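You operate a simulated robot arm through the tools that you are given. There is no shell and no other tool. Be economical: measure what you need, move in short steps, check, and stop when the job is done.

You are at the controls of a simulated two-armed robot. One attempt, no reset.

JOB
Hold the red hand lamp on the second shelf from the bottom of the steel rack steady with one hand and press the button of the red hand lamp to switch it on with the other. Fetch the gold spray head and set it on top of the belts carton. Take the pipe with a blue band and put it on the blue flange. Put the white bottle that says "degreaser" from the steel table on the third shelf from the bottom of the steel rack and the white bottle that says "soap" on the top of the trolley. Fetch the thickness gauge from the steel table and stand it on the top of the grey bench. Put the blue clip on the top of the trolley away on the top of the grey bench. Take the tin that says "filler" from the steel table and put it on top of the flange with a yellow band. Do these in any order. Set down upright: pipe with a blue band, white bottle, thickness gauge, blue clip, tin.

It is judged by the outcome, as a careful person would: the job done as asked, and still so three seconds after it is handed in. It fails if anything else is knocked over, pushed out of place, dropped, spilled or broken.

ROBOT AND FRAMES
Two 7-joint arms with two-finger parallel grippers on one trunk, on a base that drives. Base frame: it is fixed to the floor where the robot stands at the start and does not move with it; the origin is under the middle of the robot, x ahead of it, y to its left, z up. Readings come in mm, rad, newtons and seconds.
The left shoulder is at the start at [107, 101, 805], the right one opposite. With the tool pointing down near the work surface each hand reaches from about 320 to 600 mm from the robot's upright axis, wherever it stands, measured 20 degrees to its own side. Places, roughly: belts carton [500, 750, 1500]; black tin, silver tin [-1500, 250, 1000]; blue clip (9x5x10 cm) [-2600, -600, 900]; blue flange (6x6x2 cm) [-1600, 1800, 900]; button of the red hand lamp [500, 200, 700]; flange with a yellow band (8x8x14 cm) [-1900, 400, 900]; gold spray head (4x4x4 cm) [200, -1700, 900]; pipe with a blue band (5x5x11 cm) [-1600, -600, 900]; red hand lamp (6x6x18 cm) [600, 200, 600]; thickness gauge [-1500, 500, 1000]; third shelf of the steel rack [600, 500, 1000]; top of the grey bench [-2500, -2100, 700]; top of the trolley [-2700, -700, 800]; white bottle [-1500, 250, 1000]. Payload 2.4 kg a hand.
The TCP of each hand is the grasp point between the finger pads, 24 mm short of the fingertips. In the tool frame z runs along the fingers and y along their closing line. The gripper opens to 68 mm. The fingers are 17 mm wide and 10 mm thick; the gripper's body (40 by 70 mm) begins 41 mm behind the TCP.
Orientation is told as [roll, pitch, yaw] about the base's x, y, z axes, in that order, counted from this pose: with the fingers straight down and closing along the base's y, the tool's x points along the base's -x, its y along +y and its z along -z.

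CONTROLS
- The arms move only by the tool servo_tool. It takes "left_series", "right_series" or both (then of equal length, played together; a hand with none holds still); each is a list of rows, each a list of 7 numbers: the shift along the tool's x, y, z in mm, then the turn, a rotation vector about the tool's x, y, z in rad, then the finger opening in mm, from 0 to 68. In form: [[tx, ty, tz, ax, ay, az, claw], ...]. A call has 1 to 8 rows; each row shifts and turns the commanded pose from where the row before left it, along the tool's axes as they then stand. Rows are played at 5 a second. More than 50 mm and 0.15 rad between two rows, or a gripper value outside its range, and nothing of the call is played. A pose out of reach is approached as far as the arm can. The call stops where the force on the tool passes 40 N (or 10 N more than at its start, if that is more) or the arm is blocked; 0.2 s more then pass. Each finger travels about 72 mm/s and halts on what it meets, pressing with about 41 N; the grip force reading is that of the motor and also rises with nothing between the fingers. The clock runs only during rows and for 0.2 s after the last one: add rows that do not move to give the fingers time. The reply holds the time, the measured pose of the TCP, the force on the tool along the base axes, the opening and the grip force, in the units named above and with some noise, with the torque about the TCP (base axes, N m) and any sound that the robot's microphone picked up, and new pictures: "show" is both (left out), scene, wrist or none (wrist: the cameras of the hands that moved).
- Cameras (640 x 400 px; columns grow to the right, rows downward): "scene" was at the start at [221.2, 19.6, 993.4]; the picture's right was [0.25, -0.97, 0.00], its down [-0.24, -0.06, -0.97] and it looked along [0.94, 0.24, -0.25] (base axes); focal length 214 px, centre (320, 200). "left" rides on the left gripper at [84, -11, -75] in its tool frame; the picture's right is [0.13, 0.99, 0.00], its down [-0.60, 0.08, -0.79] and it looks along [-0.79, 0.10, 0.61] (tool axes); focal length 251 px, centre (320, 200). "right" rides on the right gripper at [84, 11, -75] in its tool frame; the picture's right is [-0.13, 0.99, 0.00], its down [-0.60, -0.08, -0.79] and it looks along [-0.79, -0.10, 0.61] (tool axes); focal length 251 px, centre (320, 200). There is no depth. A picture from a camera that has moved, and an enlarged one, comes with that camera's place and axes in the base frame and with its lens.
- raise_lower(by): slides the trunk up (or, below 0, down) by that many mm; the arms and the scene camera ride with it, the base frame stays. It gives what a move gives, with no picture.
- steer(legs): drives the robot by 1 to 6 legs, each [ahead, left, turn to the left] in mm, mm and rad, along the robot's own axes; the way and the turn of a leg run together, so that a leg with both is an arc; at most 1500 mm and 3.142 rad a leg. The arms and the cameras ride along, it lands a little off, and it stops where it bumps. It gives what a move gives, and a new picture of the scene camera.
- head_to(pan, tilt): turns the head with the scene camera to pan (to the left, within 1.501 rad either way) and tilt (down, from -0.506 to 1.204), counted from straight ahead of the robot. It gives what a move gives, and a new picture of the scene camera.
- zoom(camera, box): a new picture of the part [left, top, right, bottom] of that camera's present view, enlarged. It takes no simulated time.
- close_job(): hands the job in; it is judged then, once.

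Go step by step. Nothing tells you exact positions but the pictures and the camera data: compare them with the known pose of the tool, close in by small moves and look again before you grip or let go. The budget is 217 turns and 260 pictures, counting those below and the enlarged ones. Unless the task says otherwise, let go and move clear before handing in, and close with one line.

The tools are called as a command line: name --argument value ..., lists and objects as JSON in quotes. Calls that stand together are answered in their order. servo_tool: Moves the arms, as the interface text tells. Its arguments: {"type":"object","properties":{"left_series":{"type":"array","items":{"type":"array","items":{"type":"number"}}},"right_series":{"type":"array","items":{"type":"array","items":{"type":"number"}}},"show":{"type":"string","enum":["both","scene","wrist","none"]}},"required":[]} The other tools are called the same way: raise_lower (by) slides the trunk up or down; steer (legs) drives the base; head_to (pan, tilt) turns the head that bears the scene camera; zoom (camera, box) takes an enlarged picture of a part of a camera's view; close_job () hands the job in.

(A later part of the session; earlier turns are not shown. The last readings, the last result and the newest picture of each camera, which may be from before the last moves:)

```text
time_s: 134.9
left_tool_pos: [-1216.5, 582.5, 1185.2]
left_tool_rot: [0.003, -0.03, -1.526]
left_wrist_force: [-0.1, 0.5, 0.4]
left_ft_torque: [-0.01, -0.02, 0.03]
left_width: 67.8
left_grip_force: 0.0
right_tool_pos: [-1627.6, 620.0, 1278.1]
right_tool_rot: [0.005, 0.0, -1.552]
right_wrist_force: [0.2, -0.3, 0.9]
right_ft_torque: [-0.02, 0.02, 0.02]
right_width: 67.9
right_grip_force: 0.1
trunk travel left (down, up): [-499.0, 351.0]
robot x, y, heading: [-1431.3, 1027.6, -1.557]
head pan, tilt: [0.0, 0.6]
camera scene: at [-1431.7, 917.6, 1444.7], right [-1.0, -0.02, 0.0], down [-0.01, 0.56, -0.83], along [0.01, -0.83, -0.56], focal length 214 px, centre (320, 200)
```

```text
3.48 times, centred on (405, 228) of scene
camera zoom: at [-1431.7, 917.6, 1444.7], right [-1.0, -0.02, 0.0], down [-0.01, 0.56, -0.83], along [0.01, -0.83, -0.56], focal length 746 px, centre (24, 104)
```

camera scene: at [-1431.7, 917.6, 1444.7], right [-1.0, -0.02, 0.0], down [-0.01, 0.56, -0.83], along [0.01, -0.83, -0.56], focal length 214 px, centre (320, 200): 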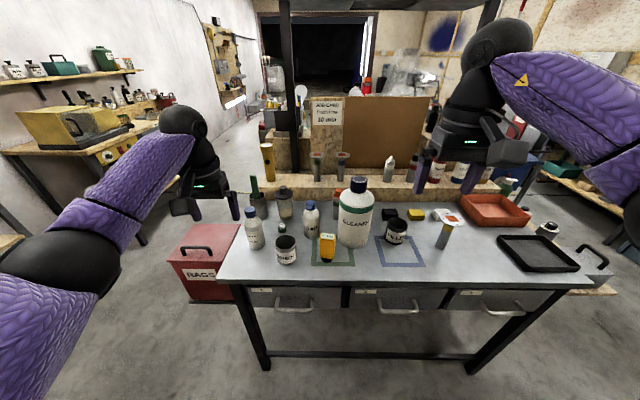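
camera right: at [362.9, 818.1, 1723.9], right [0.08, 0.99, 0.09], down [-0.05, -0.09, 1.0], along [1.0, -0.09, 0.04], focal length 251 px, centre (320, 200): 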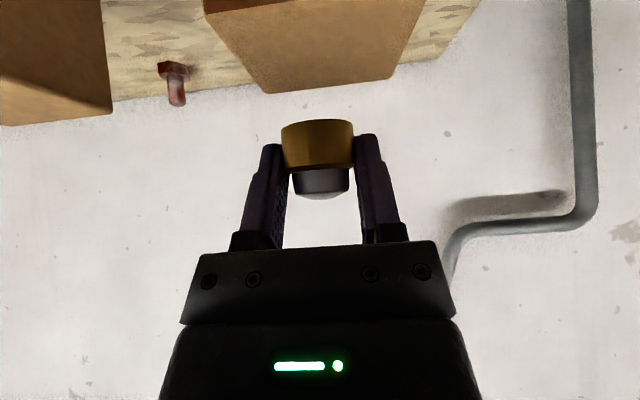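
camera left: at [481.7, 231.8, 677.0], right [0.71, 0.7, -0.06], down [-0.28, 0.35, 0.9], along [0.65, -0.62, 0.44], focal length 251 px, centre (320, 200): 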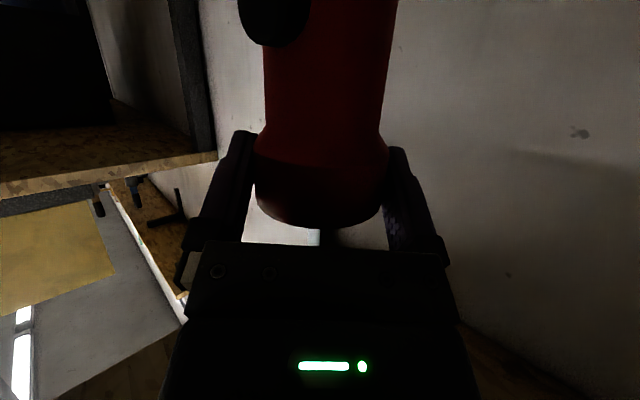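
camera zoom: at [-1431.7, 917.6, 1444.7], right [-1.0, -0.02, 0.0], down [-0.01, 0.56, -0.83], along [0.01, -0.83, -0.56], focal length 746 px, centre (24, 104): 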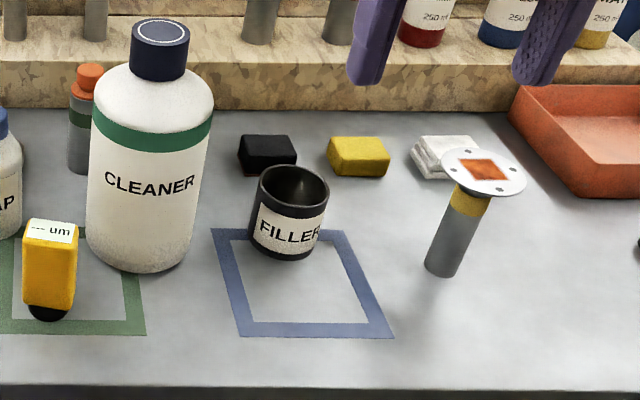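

The table objects are clear: degreaser, soap, gauge (yellow), filler tin, and the flange with a yellow band. First the filler tin onto the flange: tuck the left hand, move base ahead/right, lower the trunk.

servo_tool --left_series '[[25, 0, -20, 0, 0.03, 0, 68], [25, 0, -20, 0, 0, 0, 68], [25, 0, -20, 0, 0, 0, 68], [0, 0, 0, 0, 0, 0, 68]]' --show "none"

steer --legs '[[110, -170, 0]]'

raise_lower --by -140

servo_tool --right_series '[[0, 0, 0, 0, 0, 0, 68]]' --show "both"

```text
time_s: 135.9
left_tool_pos: [-1223.1, 657.6, 1244.2]
left_tool_rot: [0.003, -0.001, -1.525]
left_wrist_force: [0.5, 0.0, 0.3]
left_ft_torque: [0.02, -0.01, 0.01]
left_width: 68.1
left_grip_force: 0.1
right_tool_pos: [-1627.5, 619.1, 1278.7]
right_tool_rot: [0.005, -0.003, -1.552]
right_wrist_force: [0.4, 0.2, -0.3]
right_ft_torque: [0.01, -0.03, 0.01]
right_width: 68.1
right_grip_force: 0.0
trunk travel left (down, up): [-499.0, 351.0]
robot x, y, heading: [-1433.1, 1028.2, -1.552]
head pan, tilt: [0.0, 0.6]
```

```text
time_s: 137.6
left_tool_pos: [-1390.5, 542.9, 1245.8]
left_tool_rot: [0.003, 0.0, -1.524]
left_wrist_force: [0.0, -0.6, 0.0]
left_ft_torque: [0.0, -0.02, -0.02]
left_width: 68.0
left_grip_force: 0.0
right_tool_pos: [-1794.4, 504.6, 1279.2]
right_tool_rot: [0.004, -0.001, -1.551]
right_wrist_force: [0.0, 0.2, -0.2]
right_ft_torque: [-0.03, 0.0, 0.0]
right_width: 67.9
right_grip_force: 0.1
trunk travel left (down, up): [-499.0, 351.0]
robot x, y, heading: [-1602.5, 914.4, -1.557]
head pan, tilt: [0.0, 0.6]
camera scene: at [-1600.2, 802.2, 1444.6], right [-1.0, -0.02, 0.0], down [-0.01, 0.57, -0.82], along [0.01, -0.82, -0.57], focal length 214 px, centre (320, 200)
```

scene: 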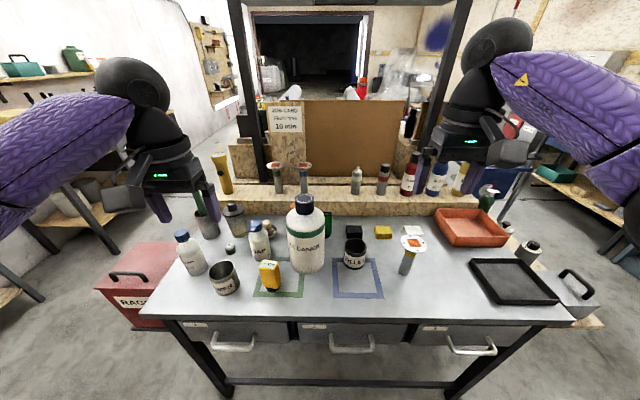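

```text
time_s: 139.2
left_tool_pos: [-1389.9, 543.2, 1104.5]
left_tool_rot: [0.002, -0.002, -1.523]
left_wrist_force: [0.3, -0.1, 0.1]
left_ft_torque: [0.01, -0.04, 0.03]
left_width: 68.0
left_grip_force: 0.1
right_tool_pos: [-1795.6, 506.0, 1139.1]
right_tool_rot: [0.006, -0.001, -1.549]
right_wrist_force: [0.4, 0.4, 0.1]
right_ft_torque: [0.02, -0.01, 0.02]
right_width: 68.2
right_grip_force: 0.0
trunk travel left (down, up): [-359.0, 491.0]
robot x, y, heading: [-1600.3, 910.3, -1.555]
head pan, tilt: [0.0, 0.6]
```

```text
time_s: 139.6
left_tool_pos: [-1389.9, 543.1, 1104.8]
left_tool_rot: [0.002, -0.002, -1.524]
left_wrist_force: [-0.5, -0.4, -0.8]
left_ft_torque: [0.0, 0.02, -0.02]
left_width: 67.8
left_grip_force: 0.2
right_tool_pos: [-1794.6, 504.8, 1139.1]
right_tool_rot: [0.005, -0.001, -1.552]
right_wrist_force: [1.0, 0.0, 0.3]
right_ft_torque: [-0.03, -0.03, 0.01]
right_width: 67.8
right_grip_force: 0.1
trunk travel left (down, up): [-359.0, 491.0]
robot x, y, heading: [-1601.7, 912.0, -1.558]
head pan, tilt: [0.0, 0.6]
camera scene: at [-1599.0, 785.4, 1303.8], right [-1.0, -0.02, 0.0], down [-0.01, 0.57, -0.82], along [0.01, -0.82, -0.57], focal length 214 px, centre (320, 200)
camera right: at [-1785.1, 590.8, 1213.4], right [0.99, -0.11, 0.01], down [-0.07, -0.6, 0.79], along [-0.08, -0.79, -0.61], focal length 251 px, centre (320, 200)
```

scene: 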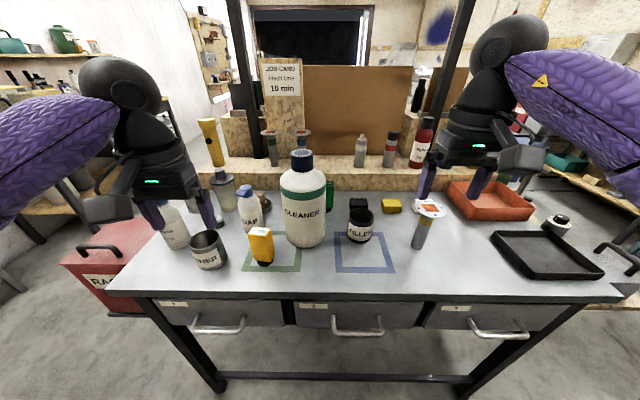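
right: 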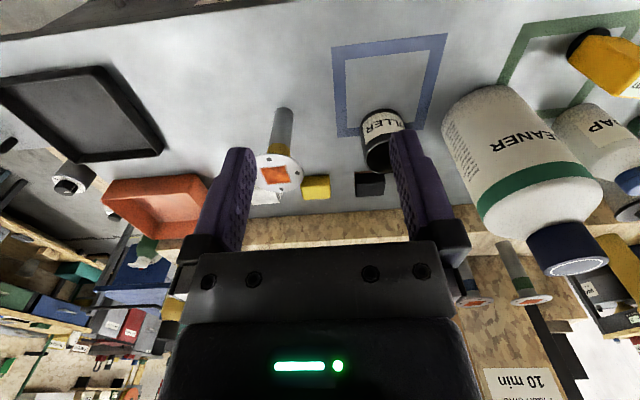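

With the table at z≈860 the tin's rim is at ≈954 around [-1717, 345], and the flange disc top at about [-1861, 372, 1000]. I'll shift the base right/forward a little and tilt the right hand 45° for reach.

steer --legs '[[40, -100, 0]]'

servo_tool --right_series '[[0, 20, 0, 0, -0.13, 0, 40], [0, 20, 0, 0, -0.13, 0, 40], [0, 20, 0, 0, -0.13, 0, 40], [0, 20, 0, 0, -0.13, 0, 40], [0, 20, 0, 0, -0.13, 0, 40], [0, 20, 0, 0, -0.13, 0, 40], [0, 20, 0, 0, 0, 0, 40]]' --show "both"

```text
time_s: 140.8
left_tool_pos: [-1490.7, 499.5, 1105.0]
left_tool_rot: [0.002, 0.001, -1.524]
left_wrist_force: [0.1, -0.3, -0.5]
left_ft_torque: [-0.04, -0.01, 0.01]
left_width: 68.0
left_grip_force: 0.2
right_tool_pos: [-1894.8, 463.5, 1138.7]
right_tool_rot: [0.005, -0.002, -1.553]
right_wrist_force: [-0.2, -0.3, 0.5]
right_ft_torque: [0.01, 0.01, 0.0]
right_width: 68.0
right_grip_force: 0.1
trunk travel left (down, up): [-359.0, 491.0]
robot x, y, heading: [-1699.4, 871.8, -1.554]
head pan, tilt: [0.0, 0.6]
camera scene: at [-1699.6, 743.0, 1303.7], right [-1.0, -0.02, 0.0], down [-0.01, 0.57, -0.82], along [0.01, -0.82, -0.57], focal length 214 px, centre (320, 200)
```

scene: 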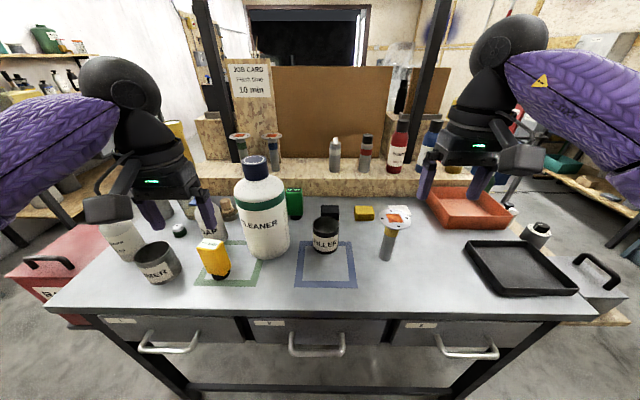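

```text
time_s: 142.4
left_tool_pos: [-1489.0, 500.3, 1104.5]
left_tool_rot: [0.003, -0.001, -1.522]
left_wrist_force: [-0.4, -0.2, 0.7]
left_ft_torque: [0.02, 0.01, 0.0]
left_width: 68.1
left_grip_force: 0.0
right_tool_pos: [-1752.2, 466.4, 1138.7]
right_tool_rot: [0.008, -0.783, -1.558]
right_wrist_force: [-0.7, 0.1, 0.2]
right_ft_torque: [-0.01, 0.0, 0.01]
right_width: 40.2
right_grip_force: 0.0
trunk travel left (down, up): [-359.0, 491.0]
robot x, y, heading: [-1702.6, 868.6, -1.554]
head pan, tilt: [0.0, 0.6]
camera scene: at [-1698.7, 743.3, 1303.8], right [-1.0, -0.02, 0.0], down [-0.01, 0.57, -0.82], along [0.01, -0.82, -0.57], focal length 214 px, centre (320, 200)
camera right: at [-1744.9, 579.8, 1132.3], right [0.99, -0.07, 0.1], down [-0.09, 0.13, 0.99], along [-0.08, -0.99, 0.12], focal length 251 px, centre (320, 200)
```

scene: 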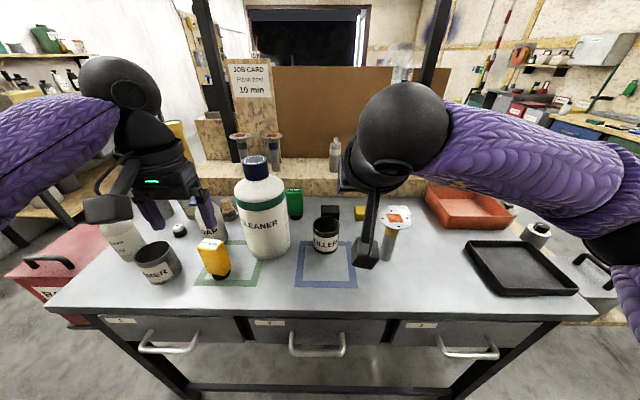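
right: 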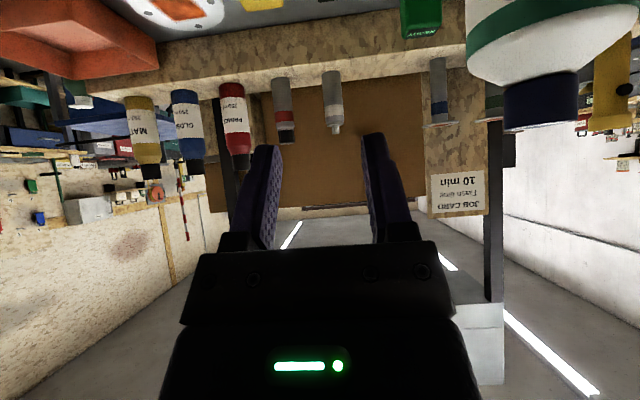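

Hover above the tin's right-hand rim.

servo_tool --right_series '[[2.9, 1.9, 45.5, 0, 0, 0, 40], [2.9, 1.9, 45.5, 0, 0, 0, 40], [2.9, 1.9, 45.5, 0, 0, 0, 40], [2.9, 1.9, 45.5, 0, 0, 0, 40], [0, 0, 0, 0, 0, 0, 40]]' --show "wrist"

zoom --camera "scene" --box '[270, 170, 430, 270]'

```text
time_s: 143.6
left_tool_pos: [-1489.3, 500.5, 1103.8]
left_tool_rot: [0.003, 0.0, -1.525]
left_wrist_force: [0.3, 0.5, 0.2]
left_ft_torque: [-0.02, 0.0, 0.01]
left_width: 67.9
left_grip_force: 0.0
right_tool_pos: [-1744.0, 347.1, 1001.7]
right_tool_rot: [0.007, -0.781, -1.555]
right_wrist_force: [0.1, 0.7, -0.2]
right_ft_torque: [0.02, -0.02, 0.02]
right_width: 39.8
right_grip_force: 0.0
trunk travel left (down, up): [-359.0, 491.0]
robot x, y, heading: [-1700.7, 873.7, -1.553]
head pan, tilt: [0.0, 0.6]
camera right: at [-1735.0, 460.9, 996.0], right [0.99, -0.07, 0.1], down [-0.09, 0.13, 0.99], along [-0.08, -0.99, 0.12], focal length 251 px, centre (320, 200)
```

right: 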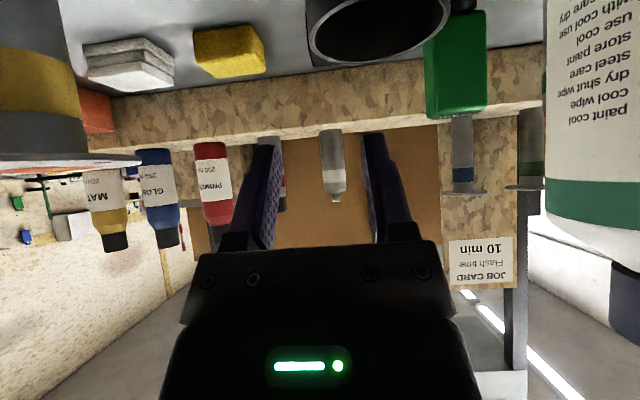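

```text
4.00 times, centred on (350, 220) of scene
camera zoom: at [-1698.8, 743.2, 1303.8], right [-1.0, -0.02, 0.0], down [-0.01, 0.57, -0.82], along [0.01, -0.82, -0.57], focal length 858 px, centre (200, 120)
```

zoom: 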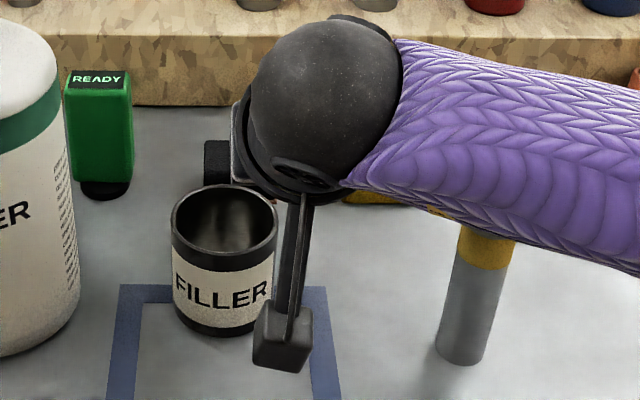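

Rim edge is between the fingers (inner one inside). Descend ~62 mm.

servo_tool --right_series '[[16, 0, 13.3, 0, 0, 0, 40], [16, 0, 13.3, 0, 0, 0, 40], [15, 0, 13.3, 0, 0, 0, 40], [0, 0, 0, 0, 0, 0, 40]]' --show "wrist"

zoom --camera "scene" --box '[270, 170, 430, 270]'

```text
time_s: 144.6
left_tool_pos: [-1489.0, 499.3, 1102.8]
left_tool_rot: [0.003, 0.001, -1.523]
left_wrist_force: [-0.3, -0.2, -0.3]
left_ft_torque: [0.03, -0.01, 0.02]
left_width: 68.0
left_grip_force: 0.0
right_tool_pos: [-1745.1, 349.4, 944.9]
right_tool_rot: [0.015, -0.792, -1.563]
right_wrist_force: [0.8, -1.5, 0.9]
right_ft_torque: [-0.01, -0.04, 0.02]
right_width: 40.3
right_grip_force: 0.1
trunk travel left (down, up): [-359.0, 491.0]
robot x, y, heading: [-1698.7, 872.0, -1.556]
head pan, tilt: [0.0, 0.6]
stopped in row 4 (right hand): the force on the tool passed its limit at 45 N (the readings are from after the stop); the commanded pose is now the measured one
camera right: at [-1734.9, 462.8, 938.1], right [0.99, -0.07, 0.1], down [-0.09, 0.14, 0.99], along [-0.08, -0.99, 0.13], focal length 251 px, centre (320, 200)
```

right: 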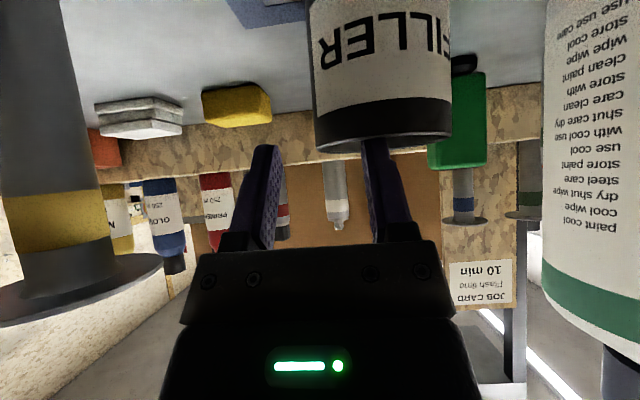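

```text
4.00 times, centred on (350, 220) of scene
camera zoom: at [-1698.8, 742.1, 1303.3], right [-1.0, -0.02, 0.0], down [-0.01, 0.57, -0.82], along [0.01, -0.82, -0.57], focal length 858 px, centre (200, 120)
```

zoom: 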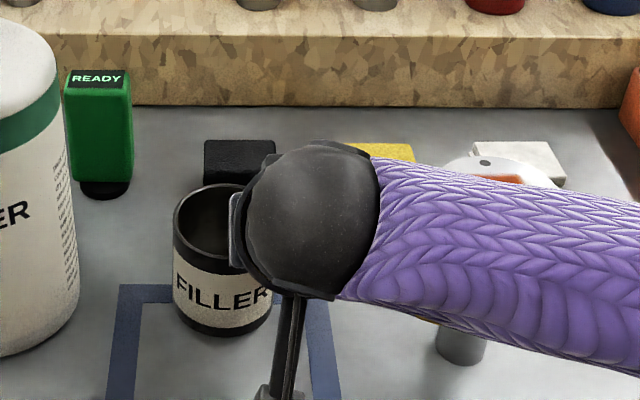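

zoom --camera "right" --box '[220, 60, 480, 220]'

```text
2.46 times, centred on (350, 140) of right
camera zoom: at [-1734.9, 462.8, 938.1], right [0.99, -0.07, 0.1], down [-0.09, 0.14, 0.99], along [-0.08, -0.99, 0.13], focal length 619 px, centre (246, 348)
```

zoom: 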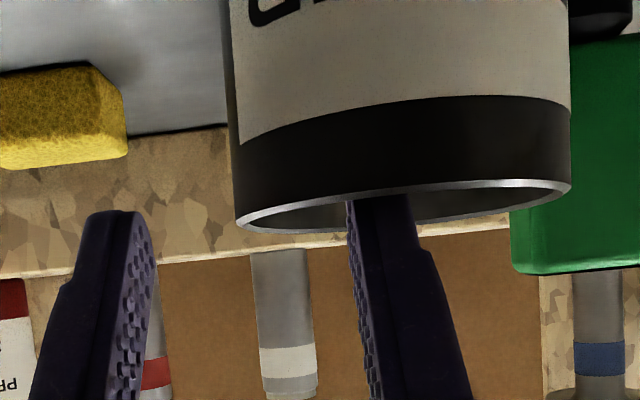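

The inner finger is inside the tin, but something touched at z 945. Probe gently again to read the contact direction.

servo_tool --right_series '[[0.7, 0, 0.7, 0, 0, 0, 40], [0.7, 0, 0.7, 0, 0, 0, 40], [0.7, 0, 0.7, 0, 0, 0, 40]]' --show "none"

```text
time_s: 145.4
left_tool_pos: [-1489.3, 500.3, 1105.6]
left_tool_rot: [0.003, -0.001, -1.525]
left_wrist_force: [-0.1, 0.5, -0.2]
left_ft_torque: [0.0, 0.02, -0.03]
left_width: 68.0
left_grip_force: 0.0
right_tool_pos: [-1744.1, 349.9, 944.0]
right_tool_rot: [0.013, -0.794, -1.562]
right_wrist_force: [0.6, -0.7, 0.1]
right_ft_torque: [-0.05, 0.0, 0.0]
right_width: 40.0
right_grip_force: 0.0
trunk travel left (down, up): [-359.0, 491.0]
robot x, y, heading: [-1700.3, 875.7, -1.551]
head pan, tilt: [0.0, 0.6]
```

The arm didn't follow with no wrist force — perhaps the forearm rests on the flange. Lift and look from that side.

servo_tool --right_series '[[-14, 0, -14, 0, 0, 0, 40], [-7, 0, -7, 0, 0, 0, 40]]' --show "none"

head_to --pan -0.3 --tilt 0.8

```text
time_s: 146.0
left_tool_pos: [-1490.2, 500.2, 1104.5]
left_tool_rot: [0.003, 0.0, -1.526]
left_wrist_force: [0.4, 0.5, 0.2]
left_ft_torque: [0.02, -0.01, 0.0]
left_width: 67.9
left_grip_force: 0.1
right_tool_pos: [-1743.4, 350.1, 972.3]
right_tool_rot: [0.014, -0.796, -1.563]
right_wrist_force: [-1.5, 0.4, -0.3]
right_ft_torque: [0.03, -0.04, 0.0]
right_width: 39.9
right_grip_force: 0.1
trunk travel left (down, up): [-359.0, 491.0]
robot x, y, heading: [-1701.4, 871.8, -1.555]
head pan, tilt: [0.0, 0.6]
```

```text
time_s: 146.8
left_tool_pos: [-1489.9, 499.4, 1105.7]
left_tool_rot: [0.005, -0.001, -1.525]
left_wrist_force: [0.5, 0.0, 0.2]
left_ft_torque: [0.01, 0.0, 0.0]
left_width: 67.7
left_grip_force: 0.0
right_tool_pos: [-1744.0, 351.6, 973.1]
right_tool_rot: [0.014, -0.796, -1.561]
right_wrist_force: [0.1, -0.2, -0.6]
right_ft_torque: [0.02, 0.03, -0.01]
right_width: 39.9
right_grip_force: 0.1
trunk travel left (down, up): [-359.0, 491.0]
robot x, y, heading: [-1703.5, 875.8, -1.558]
head pan, tilt: [-0.3, 0.799]
camera scene: at [-1722.9, 754.2, 1286.9], right [-0.96, 0.28, 0.0], down [0.2, 0.69, -0.7], along [-0.2, -0.67, -0.72], focal length 214 px, centre (320, 200)
```

scene: 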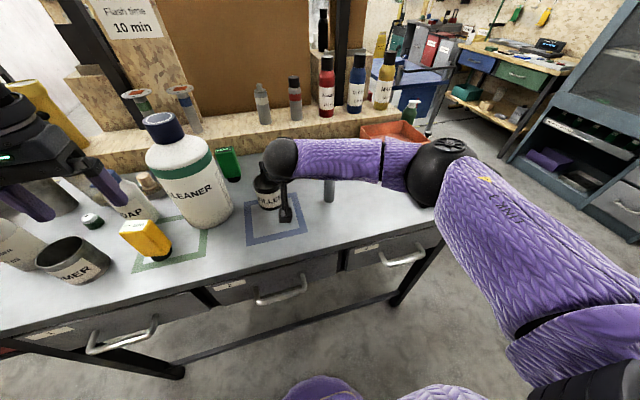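

The forearm was resting over the flange. Lift, then move the base left and raise the trunk so the forearm comes in higher and behind it.

servo_tool --right_series '[[-28, 0, -28, 0, 0, 0, 40], [-28, 0, -28, 0, 0, 0, 40], [-28, 0, -28, 0, 0, 0, 40], [0, -35, 0, 0, 0, 0, 40], [0, -35, 0, 0, 0, 0, 40], [0, -30, 0, 0, 0, 0, 40]]' --show "none"

steer --legs '[[0, 110, 0]]'

raise_lower --by 110

zoom --camera "scene" --box '[230, 100, 430, 260]'

```text
time_s: 148.2
left_tool_pos: [-1489.9, 501.1, 1104.8]
left_tool_rot: [0.003, -0.002, -1.526]
left_wrist_force: [0.2, -0.7, 0.1]
left_ft_torque: [0.0, -0.01, -0.01]
left_width: 68.1
left_grip_force: 0.0
right_tool_pos: [-1849.0, 348.3, 1090.2]
right_tool_rot: [0.015, -0.795, -1.561]
right_wrist_force: [0.4, -0.6, -0.5]
right_ft_torque: [0.01, 0.01, -0.01]
right_width: 40.0
right_grip_force: 0.1
trunk travel left (down, up): [-359.0, 491.0]
robot x, y, heading: [-1702.9, 872.9, -1.55]
head pan, tilt: [-0.3, 0.799]
```

```text
time_s: 149.4
left_tool_pos: [-1378.0, 501.9, 1104.0]
left_tool_rot: [0.002, 0.0, -1.525]
left_wrist_force: [0.1, 0.1, 0.6]
left_ft_torque: [0.01, 0.03, -0.03]
left_width: 68.1
left_grip_force: 0.1
right_tool_pos: [-1736.4, 351.7, 1089.9]
right_tool_rot: [0.013, -0.795, -1.561]
right_wrist_force: [0.1, -0.4, -0.4]
right_ft_torque: [-0.02, -0.02, -0.01]
right_width: 39.7
right_grip_force: 0.1
trunk travel left (down, up): [-359.0, 491.0]
robot x, y, heading: [-1585.9, 872.9, -1.562]
head pan, tilt: [-0.3, 0.799]
camera scene: at [-1611.3, 756.0, 1286.9], right [-0.96, 0.28, 0.0], down [0.2, 0.69, -0.7], along [-0.2, -0.67, -0.72], focal length 214 px, centre (320, 200)
```

scene: 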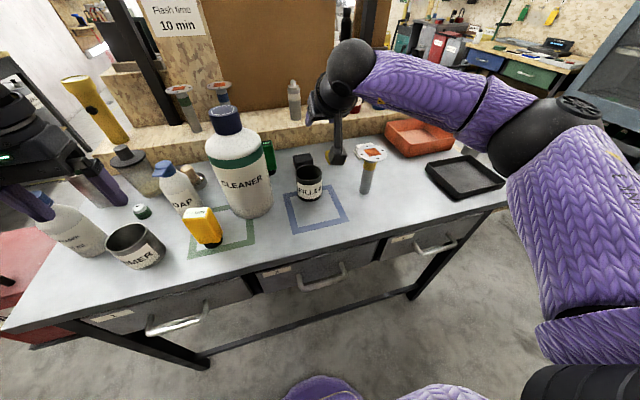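

```text
time_s: 150.8
left_tool_pos: [-1379.2, 500.4, 1215.2]
left_tool_rot: [0.004, 0.0, -1.526]
left_wrist_force: [0.0, 0.4, -0.3]
left_ft_torque: [-0.02, 0.01, 0.01]
left_width: 68.0
left_grip_force: 0.0
right_tool_pos: [-1737.8, 349.9, 1200.3]
right_tool_rot: [0.013, -0.794, -1.563]
right_wrist_force: [0.2, 0.0, 0.0]
right_ft_torque: [-0.01, 0.02, 0.02]
right_width: 39.9
right_grip_force: 0.1
trunk travel left (down, up): [-469.0, 381.0]
robot x, y, heading: [-1589.9, 876.4, -1.558]
head pan, tilt: [-0.3, 0.799]
```

```text
2.50 times, centred on (330, 180) of scene
camera zoom: at [-1612.2, 770.3, 1397.5], right [-0.96, 0.28, 0.0], down [0.2, 0.69, -0.7], along [-0.2, -0.67, -0.72], focal length 536 px, centre (295, 250)
```

zoom: 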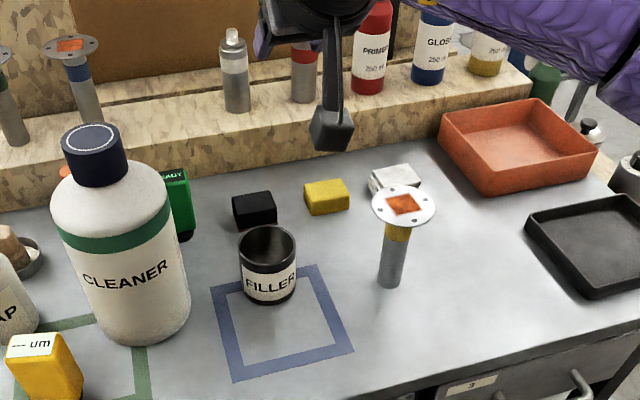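

Refined: tin centre [-1709, 326], rim 934; flange disc top [-1864, 360, 995]. Hover at z 1000 above the tin's rim.

servo_tool --right_series '[[26.3, -1, 30.3, 0, 0, 0, 40], [26.3, -1, 30.3, 0, 0, 0, 40], [26.3, -1, 30.3, 0, 0, 0, 40], [26.3, -1, 30.3, 0, 0, 0, 40], [26.3, -1, 30.3, 0, 0, 0, 40], [0, 0, 0, 0, 0, 0, 40]]' --show "scene"

```text
time_s: 152.2
left_tool_pos: [-1378.2, 499.9, 1214.7]
left_tool_rot: [0.003, -0.003, -1.527]
left_wrist_force: [0.9, 0.0, 0.0]
left_ft_torque: [0.01, 0.03, 0.0]
left_width: 67.8
left_grip_force: 0.0
right_tool_pos: [-1739.5, 335.1, 999.7]
right_tool_rot: [0.016, -0.793, -1.561]
right_wrist_force: [0.2, -0.2, -0.1]
right_ft_torque: [0.01, 0.03, 0.0]
right_width: 40.0
right_grip_force: 0.0
trunk travel left (down, up): [-469.0, 381.0]
robot x, y, heading: [-1591.3, 874.0, -1.56]
head pan, tilt: [-0.3, 0.799]
camera scene: at [-1612.2, 770.6, 1397.6], right [-0.96, 0.28, 0.0], down [0.2, 0.69, -0.7], along [-0.2, -0.67, -0.72], focal length 214 px, centre (320, 200)
```

scene: 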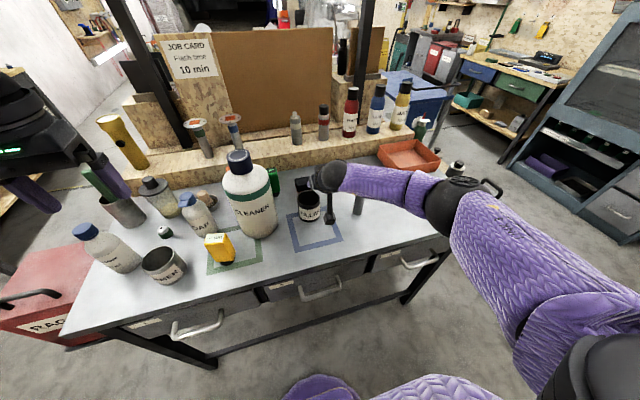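

The forearm still passes over the flange; I'll yaw the hand by −0.5 rad so the wrist and forearm stay on the near side, and lower the trunk slightly for reach.

servo_tool --right_series '[[0, 0, 0, 0.089, 0, 0.0876, 40], [0, 0, 0, 0.089, 0, 0.0876, 40], [0, 0, 0, 0.089, 0, 0.0876, 40], [0, 0, 0, 0.089, 0, 0.0876, 40], [-10, -3.1, -28, 0, 0, 0, 40], [0, 0, 0, 0, 0, 0, 40]]' --show "none"

raise_lower --by -40

servo_tool --right_series '[[0, 0, 0, 0, 0, 0, 40]]' --show "both"

```text
time_s: 153.6
left_tool_pos: [-1379.6, 502.8, 1214.0]
left_tool_rot: [0.003, 0.0, -1.525]
left_wrist_force: [-0.1, -0.1, 1.2]
left_ft_torque: [-0.01, 0.04, 0.01]
left_width: 67.9
left_grip_force: 0.1
right_tool_pos: [-1736.5, 349.2, 1026.8]
right_tool_rot: [0.015, -0.787, -2.062]
right_wrist_force: [-0.2, 0.3, -0.1]
right_ft_torque: [0.01, 0.01, 0.0]
right_width: 40.0
right_grip_force: 0.1
trunk travel left (down, up): [-469.0, 381.0]
robot x, y, heading: [-1591.5, 873.9, -1.557]
head pan, tilt: [-0.3, 0.799]
```

```text
time_s: 154.4
left_tool_pos: [-1378.0, 502.9, 1174.6]
left_tool_rot: [0.003, -0.002, -1.526]
left_wrist_force: [0.1, 0.1, 0.6]
left_ft_torque: [0.04, -0.02, 0.02]
left_width: 68.0
left_grip_force: 0.0
right_tool_pos: [-1736.7, 347.7, 987.8]
right_tool_rot: [0.014, -0.79, -2.06]
right_wrist_force: [0.3, 0.4, 0.2]
right_ft_torque: [-0.02, -0.02, 0.01]
right_width: 40.2
right_grip_force: 0.0
trunk travel left (down, up): [-429.0, 421.0]
robot x, y, heading: [-1589.1, 875.0, -1.557]
head pan, tilt: [-0.3, 0.799]
```

```text
time_s: 154.8
left_tool_pos: [-1379.0, 501.2, 1173.5]
left_tool_rot: [0.003, -0.001, -1.525]
left_wrist_force: [-0.2, 0.5, 0.2]
left_ft_torque: [-0.01, 0.0, 0.01]
left_width: 68.2
left_grip_force: 0.0
right_tool_pos: [-1736.9, 347.9, 987.4]
right_tool_rot: [0.015, -0.79, -2.06]
right_wrist_force: [0.8, 0.6, -0.3]
right_ft_torque: [0.0, 0.0, 0.0]
right_width: 39.8
right_grip_force: 0.1
trunk travel left (down, up): [-429.0, 421.0]
robot x, y, heading: [-1589.3, 876.5, -1.552]
head pan, tilt: [-0.3, 0.799]
camera scene: at [-1612.1, 766.1, 1357.4], right [-0.96, 0.28, 0.0], down [0.2, 0.69, -0.7], along [-0.2, -0.67, -0.72], focal length 214 px, centre (320, 200)
camera right: at [-1674.3, 443.4, 980.1], right [0.84, -0.54, 0.1], down [-0.01, 0.16, 0.99], along [-0.55, -0.83, 0.13], focal length 251 px, centre (320, 200)
```

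scene: 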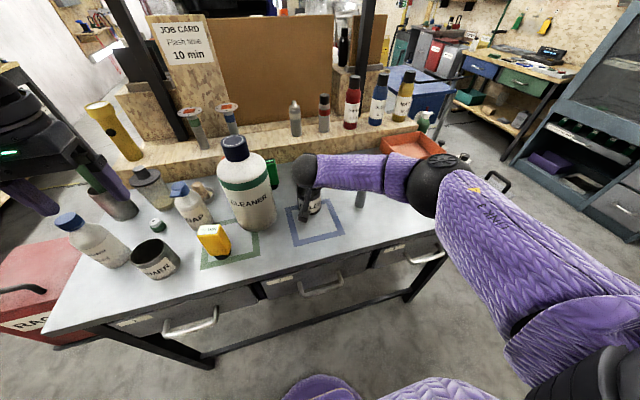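
right: 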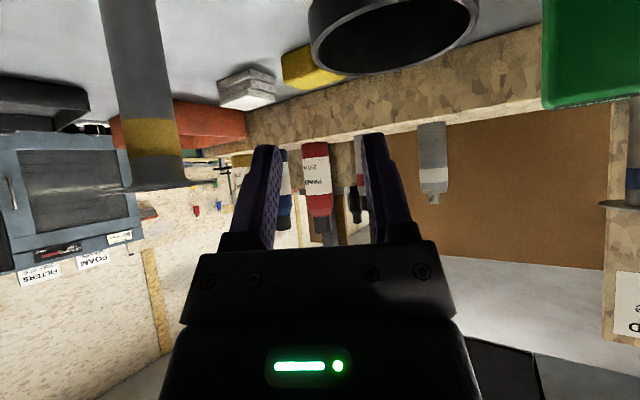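

servo_tool --right_series '[[10, 0, 10, 0, 0, 0, 40], [10, 0, 10, 0, 0, 0, 40], [8, 0, 8, 0, 0, 0, 40], [0, 0, 0, 0, 0, 0, 40]]' --show "none"

zoom --camera "right" --box '[200, 0, 520, 200]'

```text
time_s: 155.8
left_tool_pos: [-1378.9, 500.9, 1174.7]
left_tool_rot: [0.004, 0.0, -1.525]
left_wrist_force: [0.1, -0.4, 1.2]
left_ft_torque: [0.03, -0.01, 0.02]
left_width: 68.0
left_grip_force: 0.1
right_tool_pos: [-1736.5, 347.5, 946.2]
right_tool_rot: [0.014, -0.79, -2.063]
right_wrist_force: [-0.1, 0.1, 0.5]
right_ft_torque: [-0.03, -0.02, -0.02]
right_width: 40.0
right_grip_force: 0.0
trunk travel left (down, up): [-429.0, 421.0]
robot x, y, heading: [-1589.4, 878.7, -1.557]
head pan, tilt: [-0.3, 0.799]
```

```text
2.00 times, centred on (360, 100) of right
camera zoom: at [-1674.7, 443.0, 940.6], right [0.84, -0.54, 0.1], down [-0.01, 0.16, 0.99], along [-0.55, -0.83, 0.13], focal length 503 px, centre (240, 400)
```

zoom: 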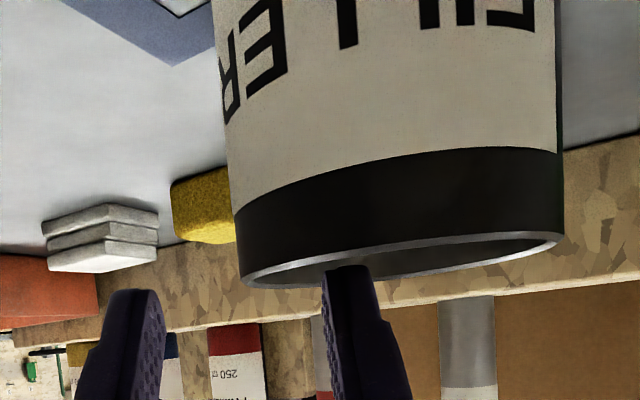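

servo_tool --right_series '[[6, 0, -4, 0, 0, 0, 40], [5, 0, 4, 0, 0, 0, 40], [5, 0, 5, 0, 0, 0, 40], [0, 0, 0, 0, 0, 0, 40]]' --show "none"

zoom --camera "right" --box '[200, 0, 520, 200]'

```text
time_s: 156.8
left_tool_pos: [-1379.0, 502.3, 1175.0]
left_tool_rot: [0.005, 0.001, -1.525]
left_wrist_force: [0.2, 0.5, -0.2]
left_ft_torque: [-0.01, -0.01, 0.02]
left_width: 68.0
left_grip_force: 0.1
right_tool_pos: [-1733.0, 354.7, 932.5]
right_tool_rot: [0.011, -0.789, -2.061]
right_wrist_force: [-0.6, -0.6, -0.1]
right_ft_torque: [0.02, 0.03, -0.01]
right_width: 40.1
right_grip_force: 0.4
trunk travel left (down, up): [-429.0, 421.0]
robot x, y, heading: [-1589.6, 871.9, -1.554]
head pan, tilt: [-0.3, 0.799]
```

```text
2.00 times, centred on (360, 100) of right
camera zoom: at [-1670.5, 450.1, 925.8], right [0.84, -0.54, 0.1], down [-0.01, 0.16, 0.99], along [-0.55, -0.83, 0.13], focal length 503 px, centre (240, 400)
```

zoom: 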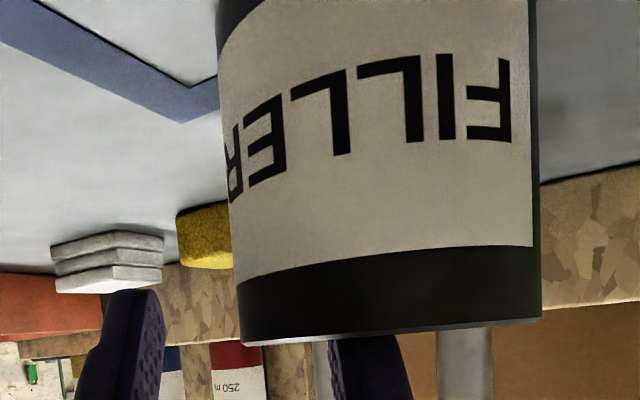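

Inside cleanly now. A bit deeper and close.

servo_tool --right_series '[[5, 0, 5, 0, 0, 0, 40], [0, 0, 0, 0, 0, 0, 0], [0, 0, 0, 0, 0, 0, 0], [0, 0, 0, 0, 0, 0, 0]]' --show "none"

zoom --camera "right" --box '[200, 0, 520, 200]'

```text
time_s: 157.8
left_tool_pos: [-1379.2, 501.9, 1174.2]
left_tool_rot: [0.003, -0.002, -1.526]
left_wrist_force: [-0.9, -0.5, -0.3]
left_ft_torque: [-0.02, 0.02, -0.02]
left_width: 67.7
left_grip_force: 0.1
right_tool_pos: [-1733.3, 355.0, 925.2]
right_tool_rot: [0.015, -0.789, -2.063]
right_wrist_force: [0.8, -0.3, 2.1]
right_ft_torque: [0.0, -0.12, -0.02]
right_width: 9.5
right_grip_force: 31.0
trunk travel left (down, up): [-429.0, 421.0]
robot x, y, heading: [-1590.8, 876.1, -1.552]
head pan, tilt: [-0.3, 0.799]
```

```text
2.00 times, centred on (360, 100) of right
camera zoom: at [-1670.1, 450.1, 918.6], right [0.84, -0.54, 0.1], down [-0.01, 0.16, 0.99], along [-0.55, -0.83, 0.13], focal length 503 px, centre (240, 400)
```

zoom: 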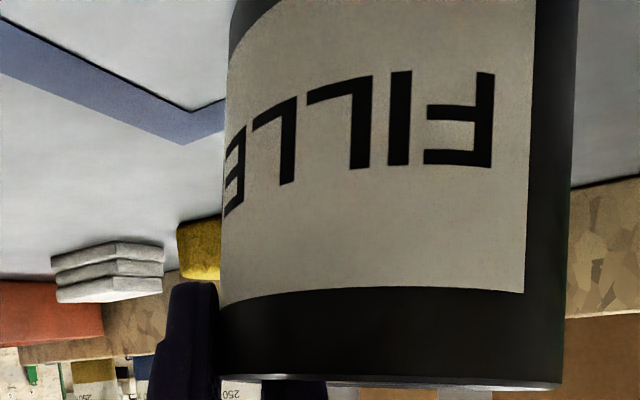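

servo_tool --right_series '[[0, 0, 0, 0, 0, 0, 0], [0, 0, 0, 0, 0, 0, 0], [-5, 0, -5, 0, 0, 0, 0], [-9, 0, -9, 0, 0, 0, 0], [0, 0, 0, 0, 0, 0, 0]]' --show "wrist"

zoom --camera "scene" --box '[220, 100, 420, 260]'

```text
time_s: 159.0
left_tool_pos: [-1378.4, 501.4, 1174.5]
left_tool_rot: [0.003, 0.0, -1.527]
left_wrist_force: [0.0, 0.2, -0.6]
left_ft_torque: [-0.04, 0.0, 0.02]
left_width: 68.0
left_grip_force: 0.0
right_tool_pos: [-1732.6, 353.9, 945.7]
right_tool_rot: [0.01, -0.79, -2.061]
right_wrist_force: [-0.5, -0.1, -0.2]
right_ft_torque: [0.06, 0.05, -0.03]
right_width: 9.1
right_grip_force: 30.3
trunk travel left (down, up): [-429.0, 421.0]
robot x, y, heading: [-1589.3, 875.8, -1.561]
head pan, tilt: [-0.3, 0.799]
camera right: at [-1670.2, 450.1, 938.1], right [0.84, -0.54, 0.1], down [-0.01, 0.16, 0.99], along [-0.55, -0.83, 0.13], focal length 251 px, centre (320, 200)
```

right: 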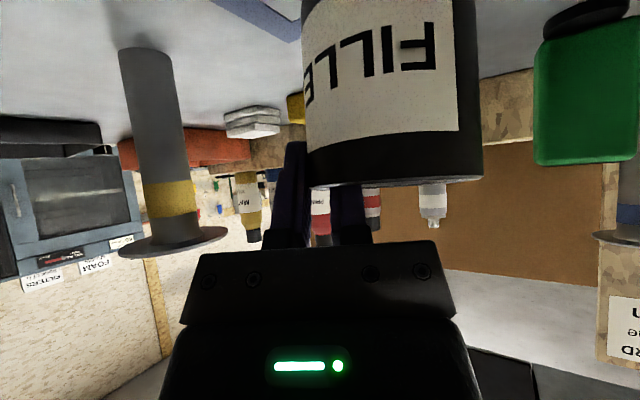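

```text
2.50 times, centred on (320, 180) of scene
camera zoom: at [-1612.1, 766.0, 1357.4], right [-0.96, 0.28, 0.0], down [0.2, 0.69, -0.7], along [-0.2, -0.67, -0.72], focal length 536 px, centre (320, 250)
```

zoom: 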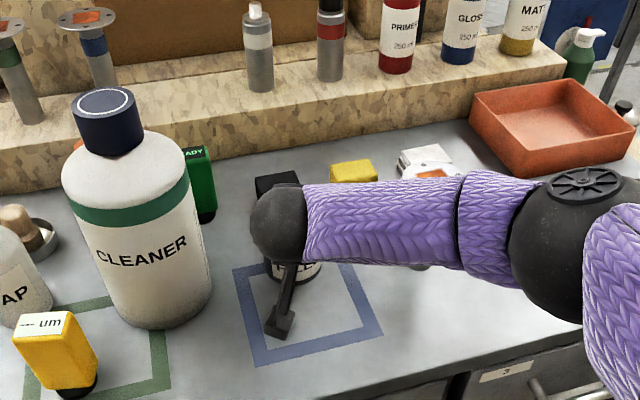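

The tin is gripped and lifting. Raise it well above the flange and look.

servo_tool --right_series '[[-21.3, 0, -21.1, 0, 0, 0, 0], [-21.3, 0, -21.1, 0, 0, 0, 0], [-21.3, 0, -21.1, 0, 0, 0, 0], [-21.3, 0, -21.1, 0, 0, 0, 0], [-21.3, 0, -21.1, 0, 0, 0, 0], [0, 0, 0, 0, 0, 0, 0]]' --show "scene"

zoom --camera "scene" --box '[250, 90, 410, 190]'

```text
time_s: 160.4
left_tool_pos: [-1377.9, 502.3, 1174.1]
left_tool_rot: [0.004, 0.0, -1.525]
left_wrist_force: [-1.2, -0.4, -0.3]
left_ft_torque: [0.02, -0.03, -0.02]
left_width: 68.0
left_grip_force: 0.1
right_tool_pos: [-1732.1, 352.8, 1094.7]
right_tool_rot: [0.015, -0.788, -2.063]
right_wrist_force: [0.1, -0.1, -0.4]
right_ft_torque: [0.02, 0.03, 0.03]
right_width: 8.6
right_grip_force: 30.6
trunk travel left (down, up): [-429.0, 421.0]
robot x, y, heading: [-1592.5, 872.6, -1.56]
head pan, tilt: [-0.3, 0.799]
camera scene: at [-1612.1, 765.9, 1357.4], right [-0.96, 0.28, 0.0], down [0.2, 0.69, -0.7], along [-0.2, -0.67, -0.72], focal length 214 px, centre (320, 200)
```

scene: 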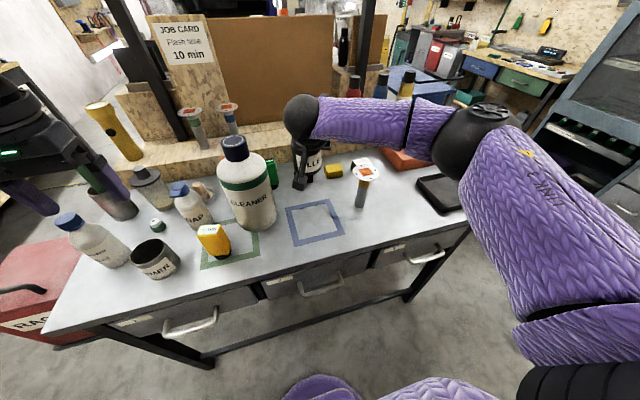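

```text
4.00 times, centred on (330, 140) of scene
camera zoom: at [-1612.1, 765.9, 1357.4], right [-0.96, 0.28, 0.0], down [0.2, 0.69, -0.7], along [-0.2, -0.67, -0.72], focal length 858 px, centre (280, 440)
```

zoom: 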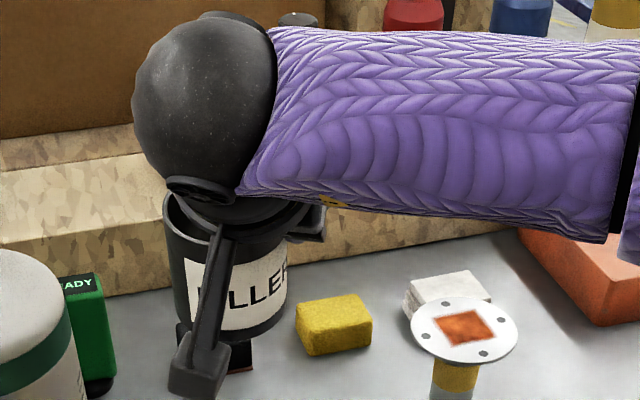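

Tin held upright. Carry it over the flange disc.

servo_tool --right_series '[[-9.1, -37.5, 9.2, 0, 0, 0, 0], [-9.1, -37.5, 9.2, 0, 0, 0, 0], [-9.1, -37.5, 9.2, 0, 0, 0, 0], [-9.1, -37.5, 9.2, 0, 0, 0, 0], [0, 0, 0, 0, 0, 0, 0]]' --show "wrist"

zoom --camera "scene" --box '[290, 110, 450, 210]'

```text
time_s: 161.6
left_tool_pos: [-1379.0, 501.5, 1175.0]
left_tool_rot: [0.002, 0.001, -1.526]
left_wrist_force: [0.2, 0.4, 0.3]
left_ft_torque: [0.0, 0.0, 0.0]
left_width: 67.8
left_grip_force: 0.0
right_tool_pos: [-1893.4, 376.2, 1091.8]
right_tool_rot: [0.013, -0.788, -2.062]
right_wrist_force: [-0.7, 0.5, -0.5]
right_ft_torque: [0.02, 0.02, 0.03]
right_width: 8.8
right_grip_force: 30.7
trunk travel left (down, up): [-429.0, 421.0]
robot x, y, heading: [-1591.0, 870.3, -1.554]
head pan, tilt: [-0.3, 0.799]
camera right: at [-1831.2, 472.5, 1085.3], right [0.84, -0.54, 0.1], down [-0.01, 0.16, 0.99], along [-0.55, -0.83, 0.13], focal length 251 px, centre (320, 200)
```

right: 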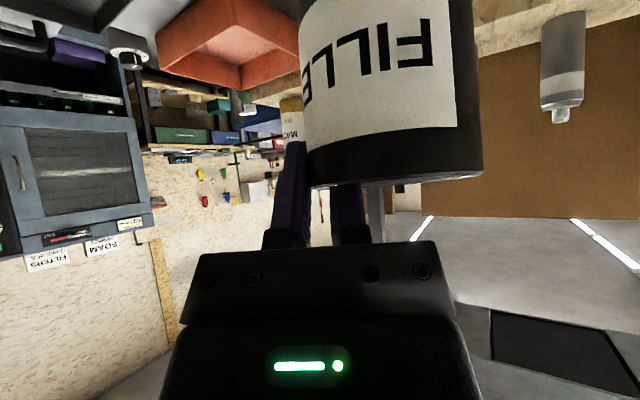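

```text
4.00 times, centred on (370, 160) of scene
camera zoom: at [-1612.1, 766.0, 1357.4], right [-0.96, 0.28, 0.0], down [0.2, 0.69, -0.7], along [-0.2, -0.67, -0.72], focal length 858 px, centre (120, 360)
```

zoom: 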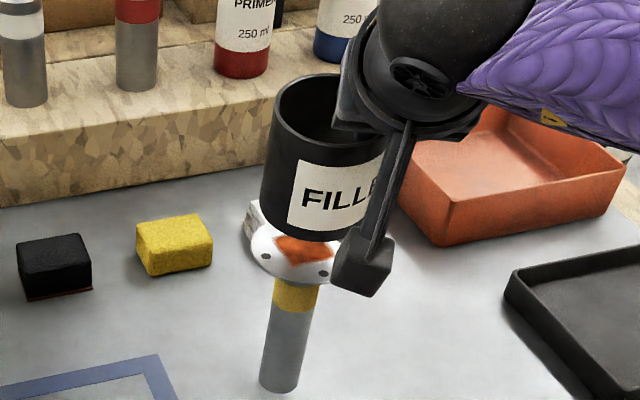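

Nearly centred; nudge 7 mm away from me and lower.

servo_tool --right_series '[[-4, 4.2, 4, 0, 0, 0, 0], [7, 0, 7, 0, 0, 0, 0], [6, 0, 6, 0, 0, 0, 0], [0, 0, 0, 0, 0, 0, 0]]' --show "none"

zoom --camera "scene" --box '[310, 130, 430, 205]'

```text
time_s: 162.6
left_tool_pos: [-1378.3, 501.6, 1175.0]
left_tool_rot: [0.003, 0.0, -1.526]
left_wrist_force: [0.2, 0.5, -0.4]
left_ft_torque: [-0.02, 0.05, -0.01]
left_width: 68.0
left_grip_force: 0.0
right_tool_pos: [-1889.3, 372.0, 1075.0]
right_tool_rot: [0.015, -0.788, -2.061]
right_wrist_force: [-0.1, -0.6, -0.5]
right_ft_torque: [0.03, 0.05, -0.04]
right_width: 8.6
right_grip_force: 30.7
trunk travel left (down, up): [-429.0, 421.0]
robot x, y, heading: [-1593.3, 877.8, -1.559]
head pan, tilt: [-0.3, 0.799]
```

```text
5.33 times, centred on (370, 168) of scene
camera zoom: at [-1612.2, 766.0, 1357.4], right [-0.96, 0.28, 0.0], down [0.2, 0.69, -0.7], along [-0.2, -0.67, -0.72], focal length 1144 px, centre (53, 373)
```

zoom: 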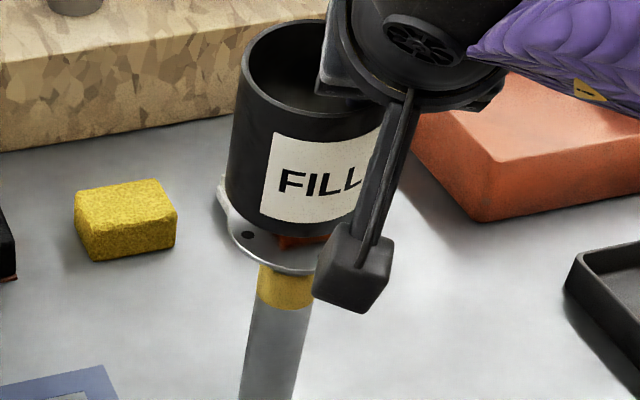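

servo_tool --right_series '[[4, 0, 4, 0, 0, 0, 0], [2, 0, 2, 0, 0, 0, 0], [1, 0, 1, 0, 0, 0, 0], [0, 0, 0, 0, 0, 0, 0]]' --show "none"

```text
time_s: 163.6
left_tool_pos: [-1379.0, 502.8, 1173.9]
left_tool_rot: [0.003, -0.001, -1.526]
left_wrist_force: [-0.1, 0.8, 0.1]
left_ft_torque: [-0.02, 0.03, 0.02]
left_width: 67.7
left_grip_force: 0.1
right_tool_pos: [-1890.5, 370.3, 1065.2]
right_tool_rot: [0.014, -0.788, -2.061]
right_wrist_force: [0.0, -0.3, -0.4]
right_ft_torque: [-0.02, 0.0, 0.02]
right_width: 8.7
right_grip_force: 30.7
trunk travel left (down, up): [-429.0, 421.0]
robot x, y, heading: [-1590.7, 873.0, -1.558]
head pan, tilt: [-0.3, 0.799]
```

servo_tool --right_series '[[0.8, 0, 0.8, 0, 0, 0, 0], [0.8, 0, 0.8, 0, 0, 0, 0], [0.8, 0, 0.8, 0, 0, 0, 0], [0, 0, 0, 0, 0, 0, 0]]' --show "none"

zoom --camera "scene" --box '[310, 130, 430, 205]'

```text
time_s: 164.6
left_tool_pos: [-1379.0, 502.2, 1175.2]
left_tool_rot: [0.003, -0.002, -1.526]
left_wrist_force: [0.2, 0.9, 0.6]
left_ft_torque: [0.01, 0.01, -0.01]
left_width: 68.3
left_grip_force: 0.0
right_tool_pos: [-1889.8, 370.7, 1063.2]
right_tool_rot: [0.012, -0.79, -2.061]
right_wrist_force: [1.2, 0.1, 5.9]
right_ft_torque: [0.08, -0.27, 0.01]
right_width: 8.6
right_grip_force: 30.5
trunk travel left (down, up): [-429.0, 421.0]
robot x, y, heading: [-1589.5, 872.2, -1.557]
head pan, tilt: [-0.3, 0.799]
```

```text
5.33 times, centred on (370, 168) of scene
camera zoom: at [-1611.9, 766.7, 1357.5], right [-0.96, 0.28, 0.0], down [0.2, 0.69, -0.7], along [-0.2, -0.67, -0.72], focal length 1144 px, centre (53, 373)
```

zoom: 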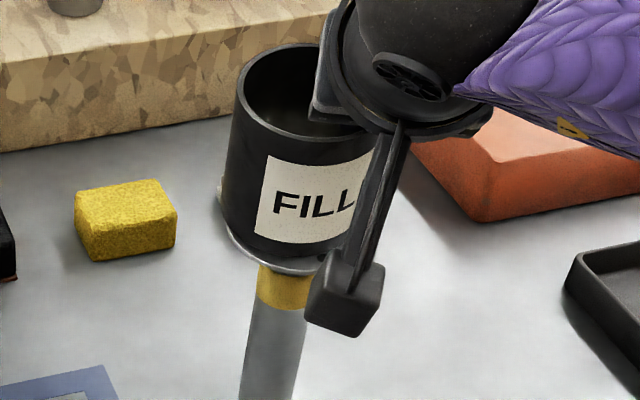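

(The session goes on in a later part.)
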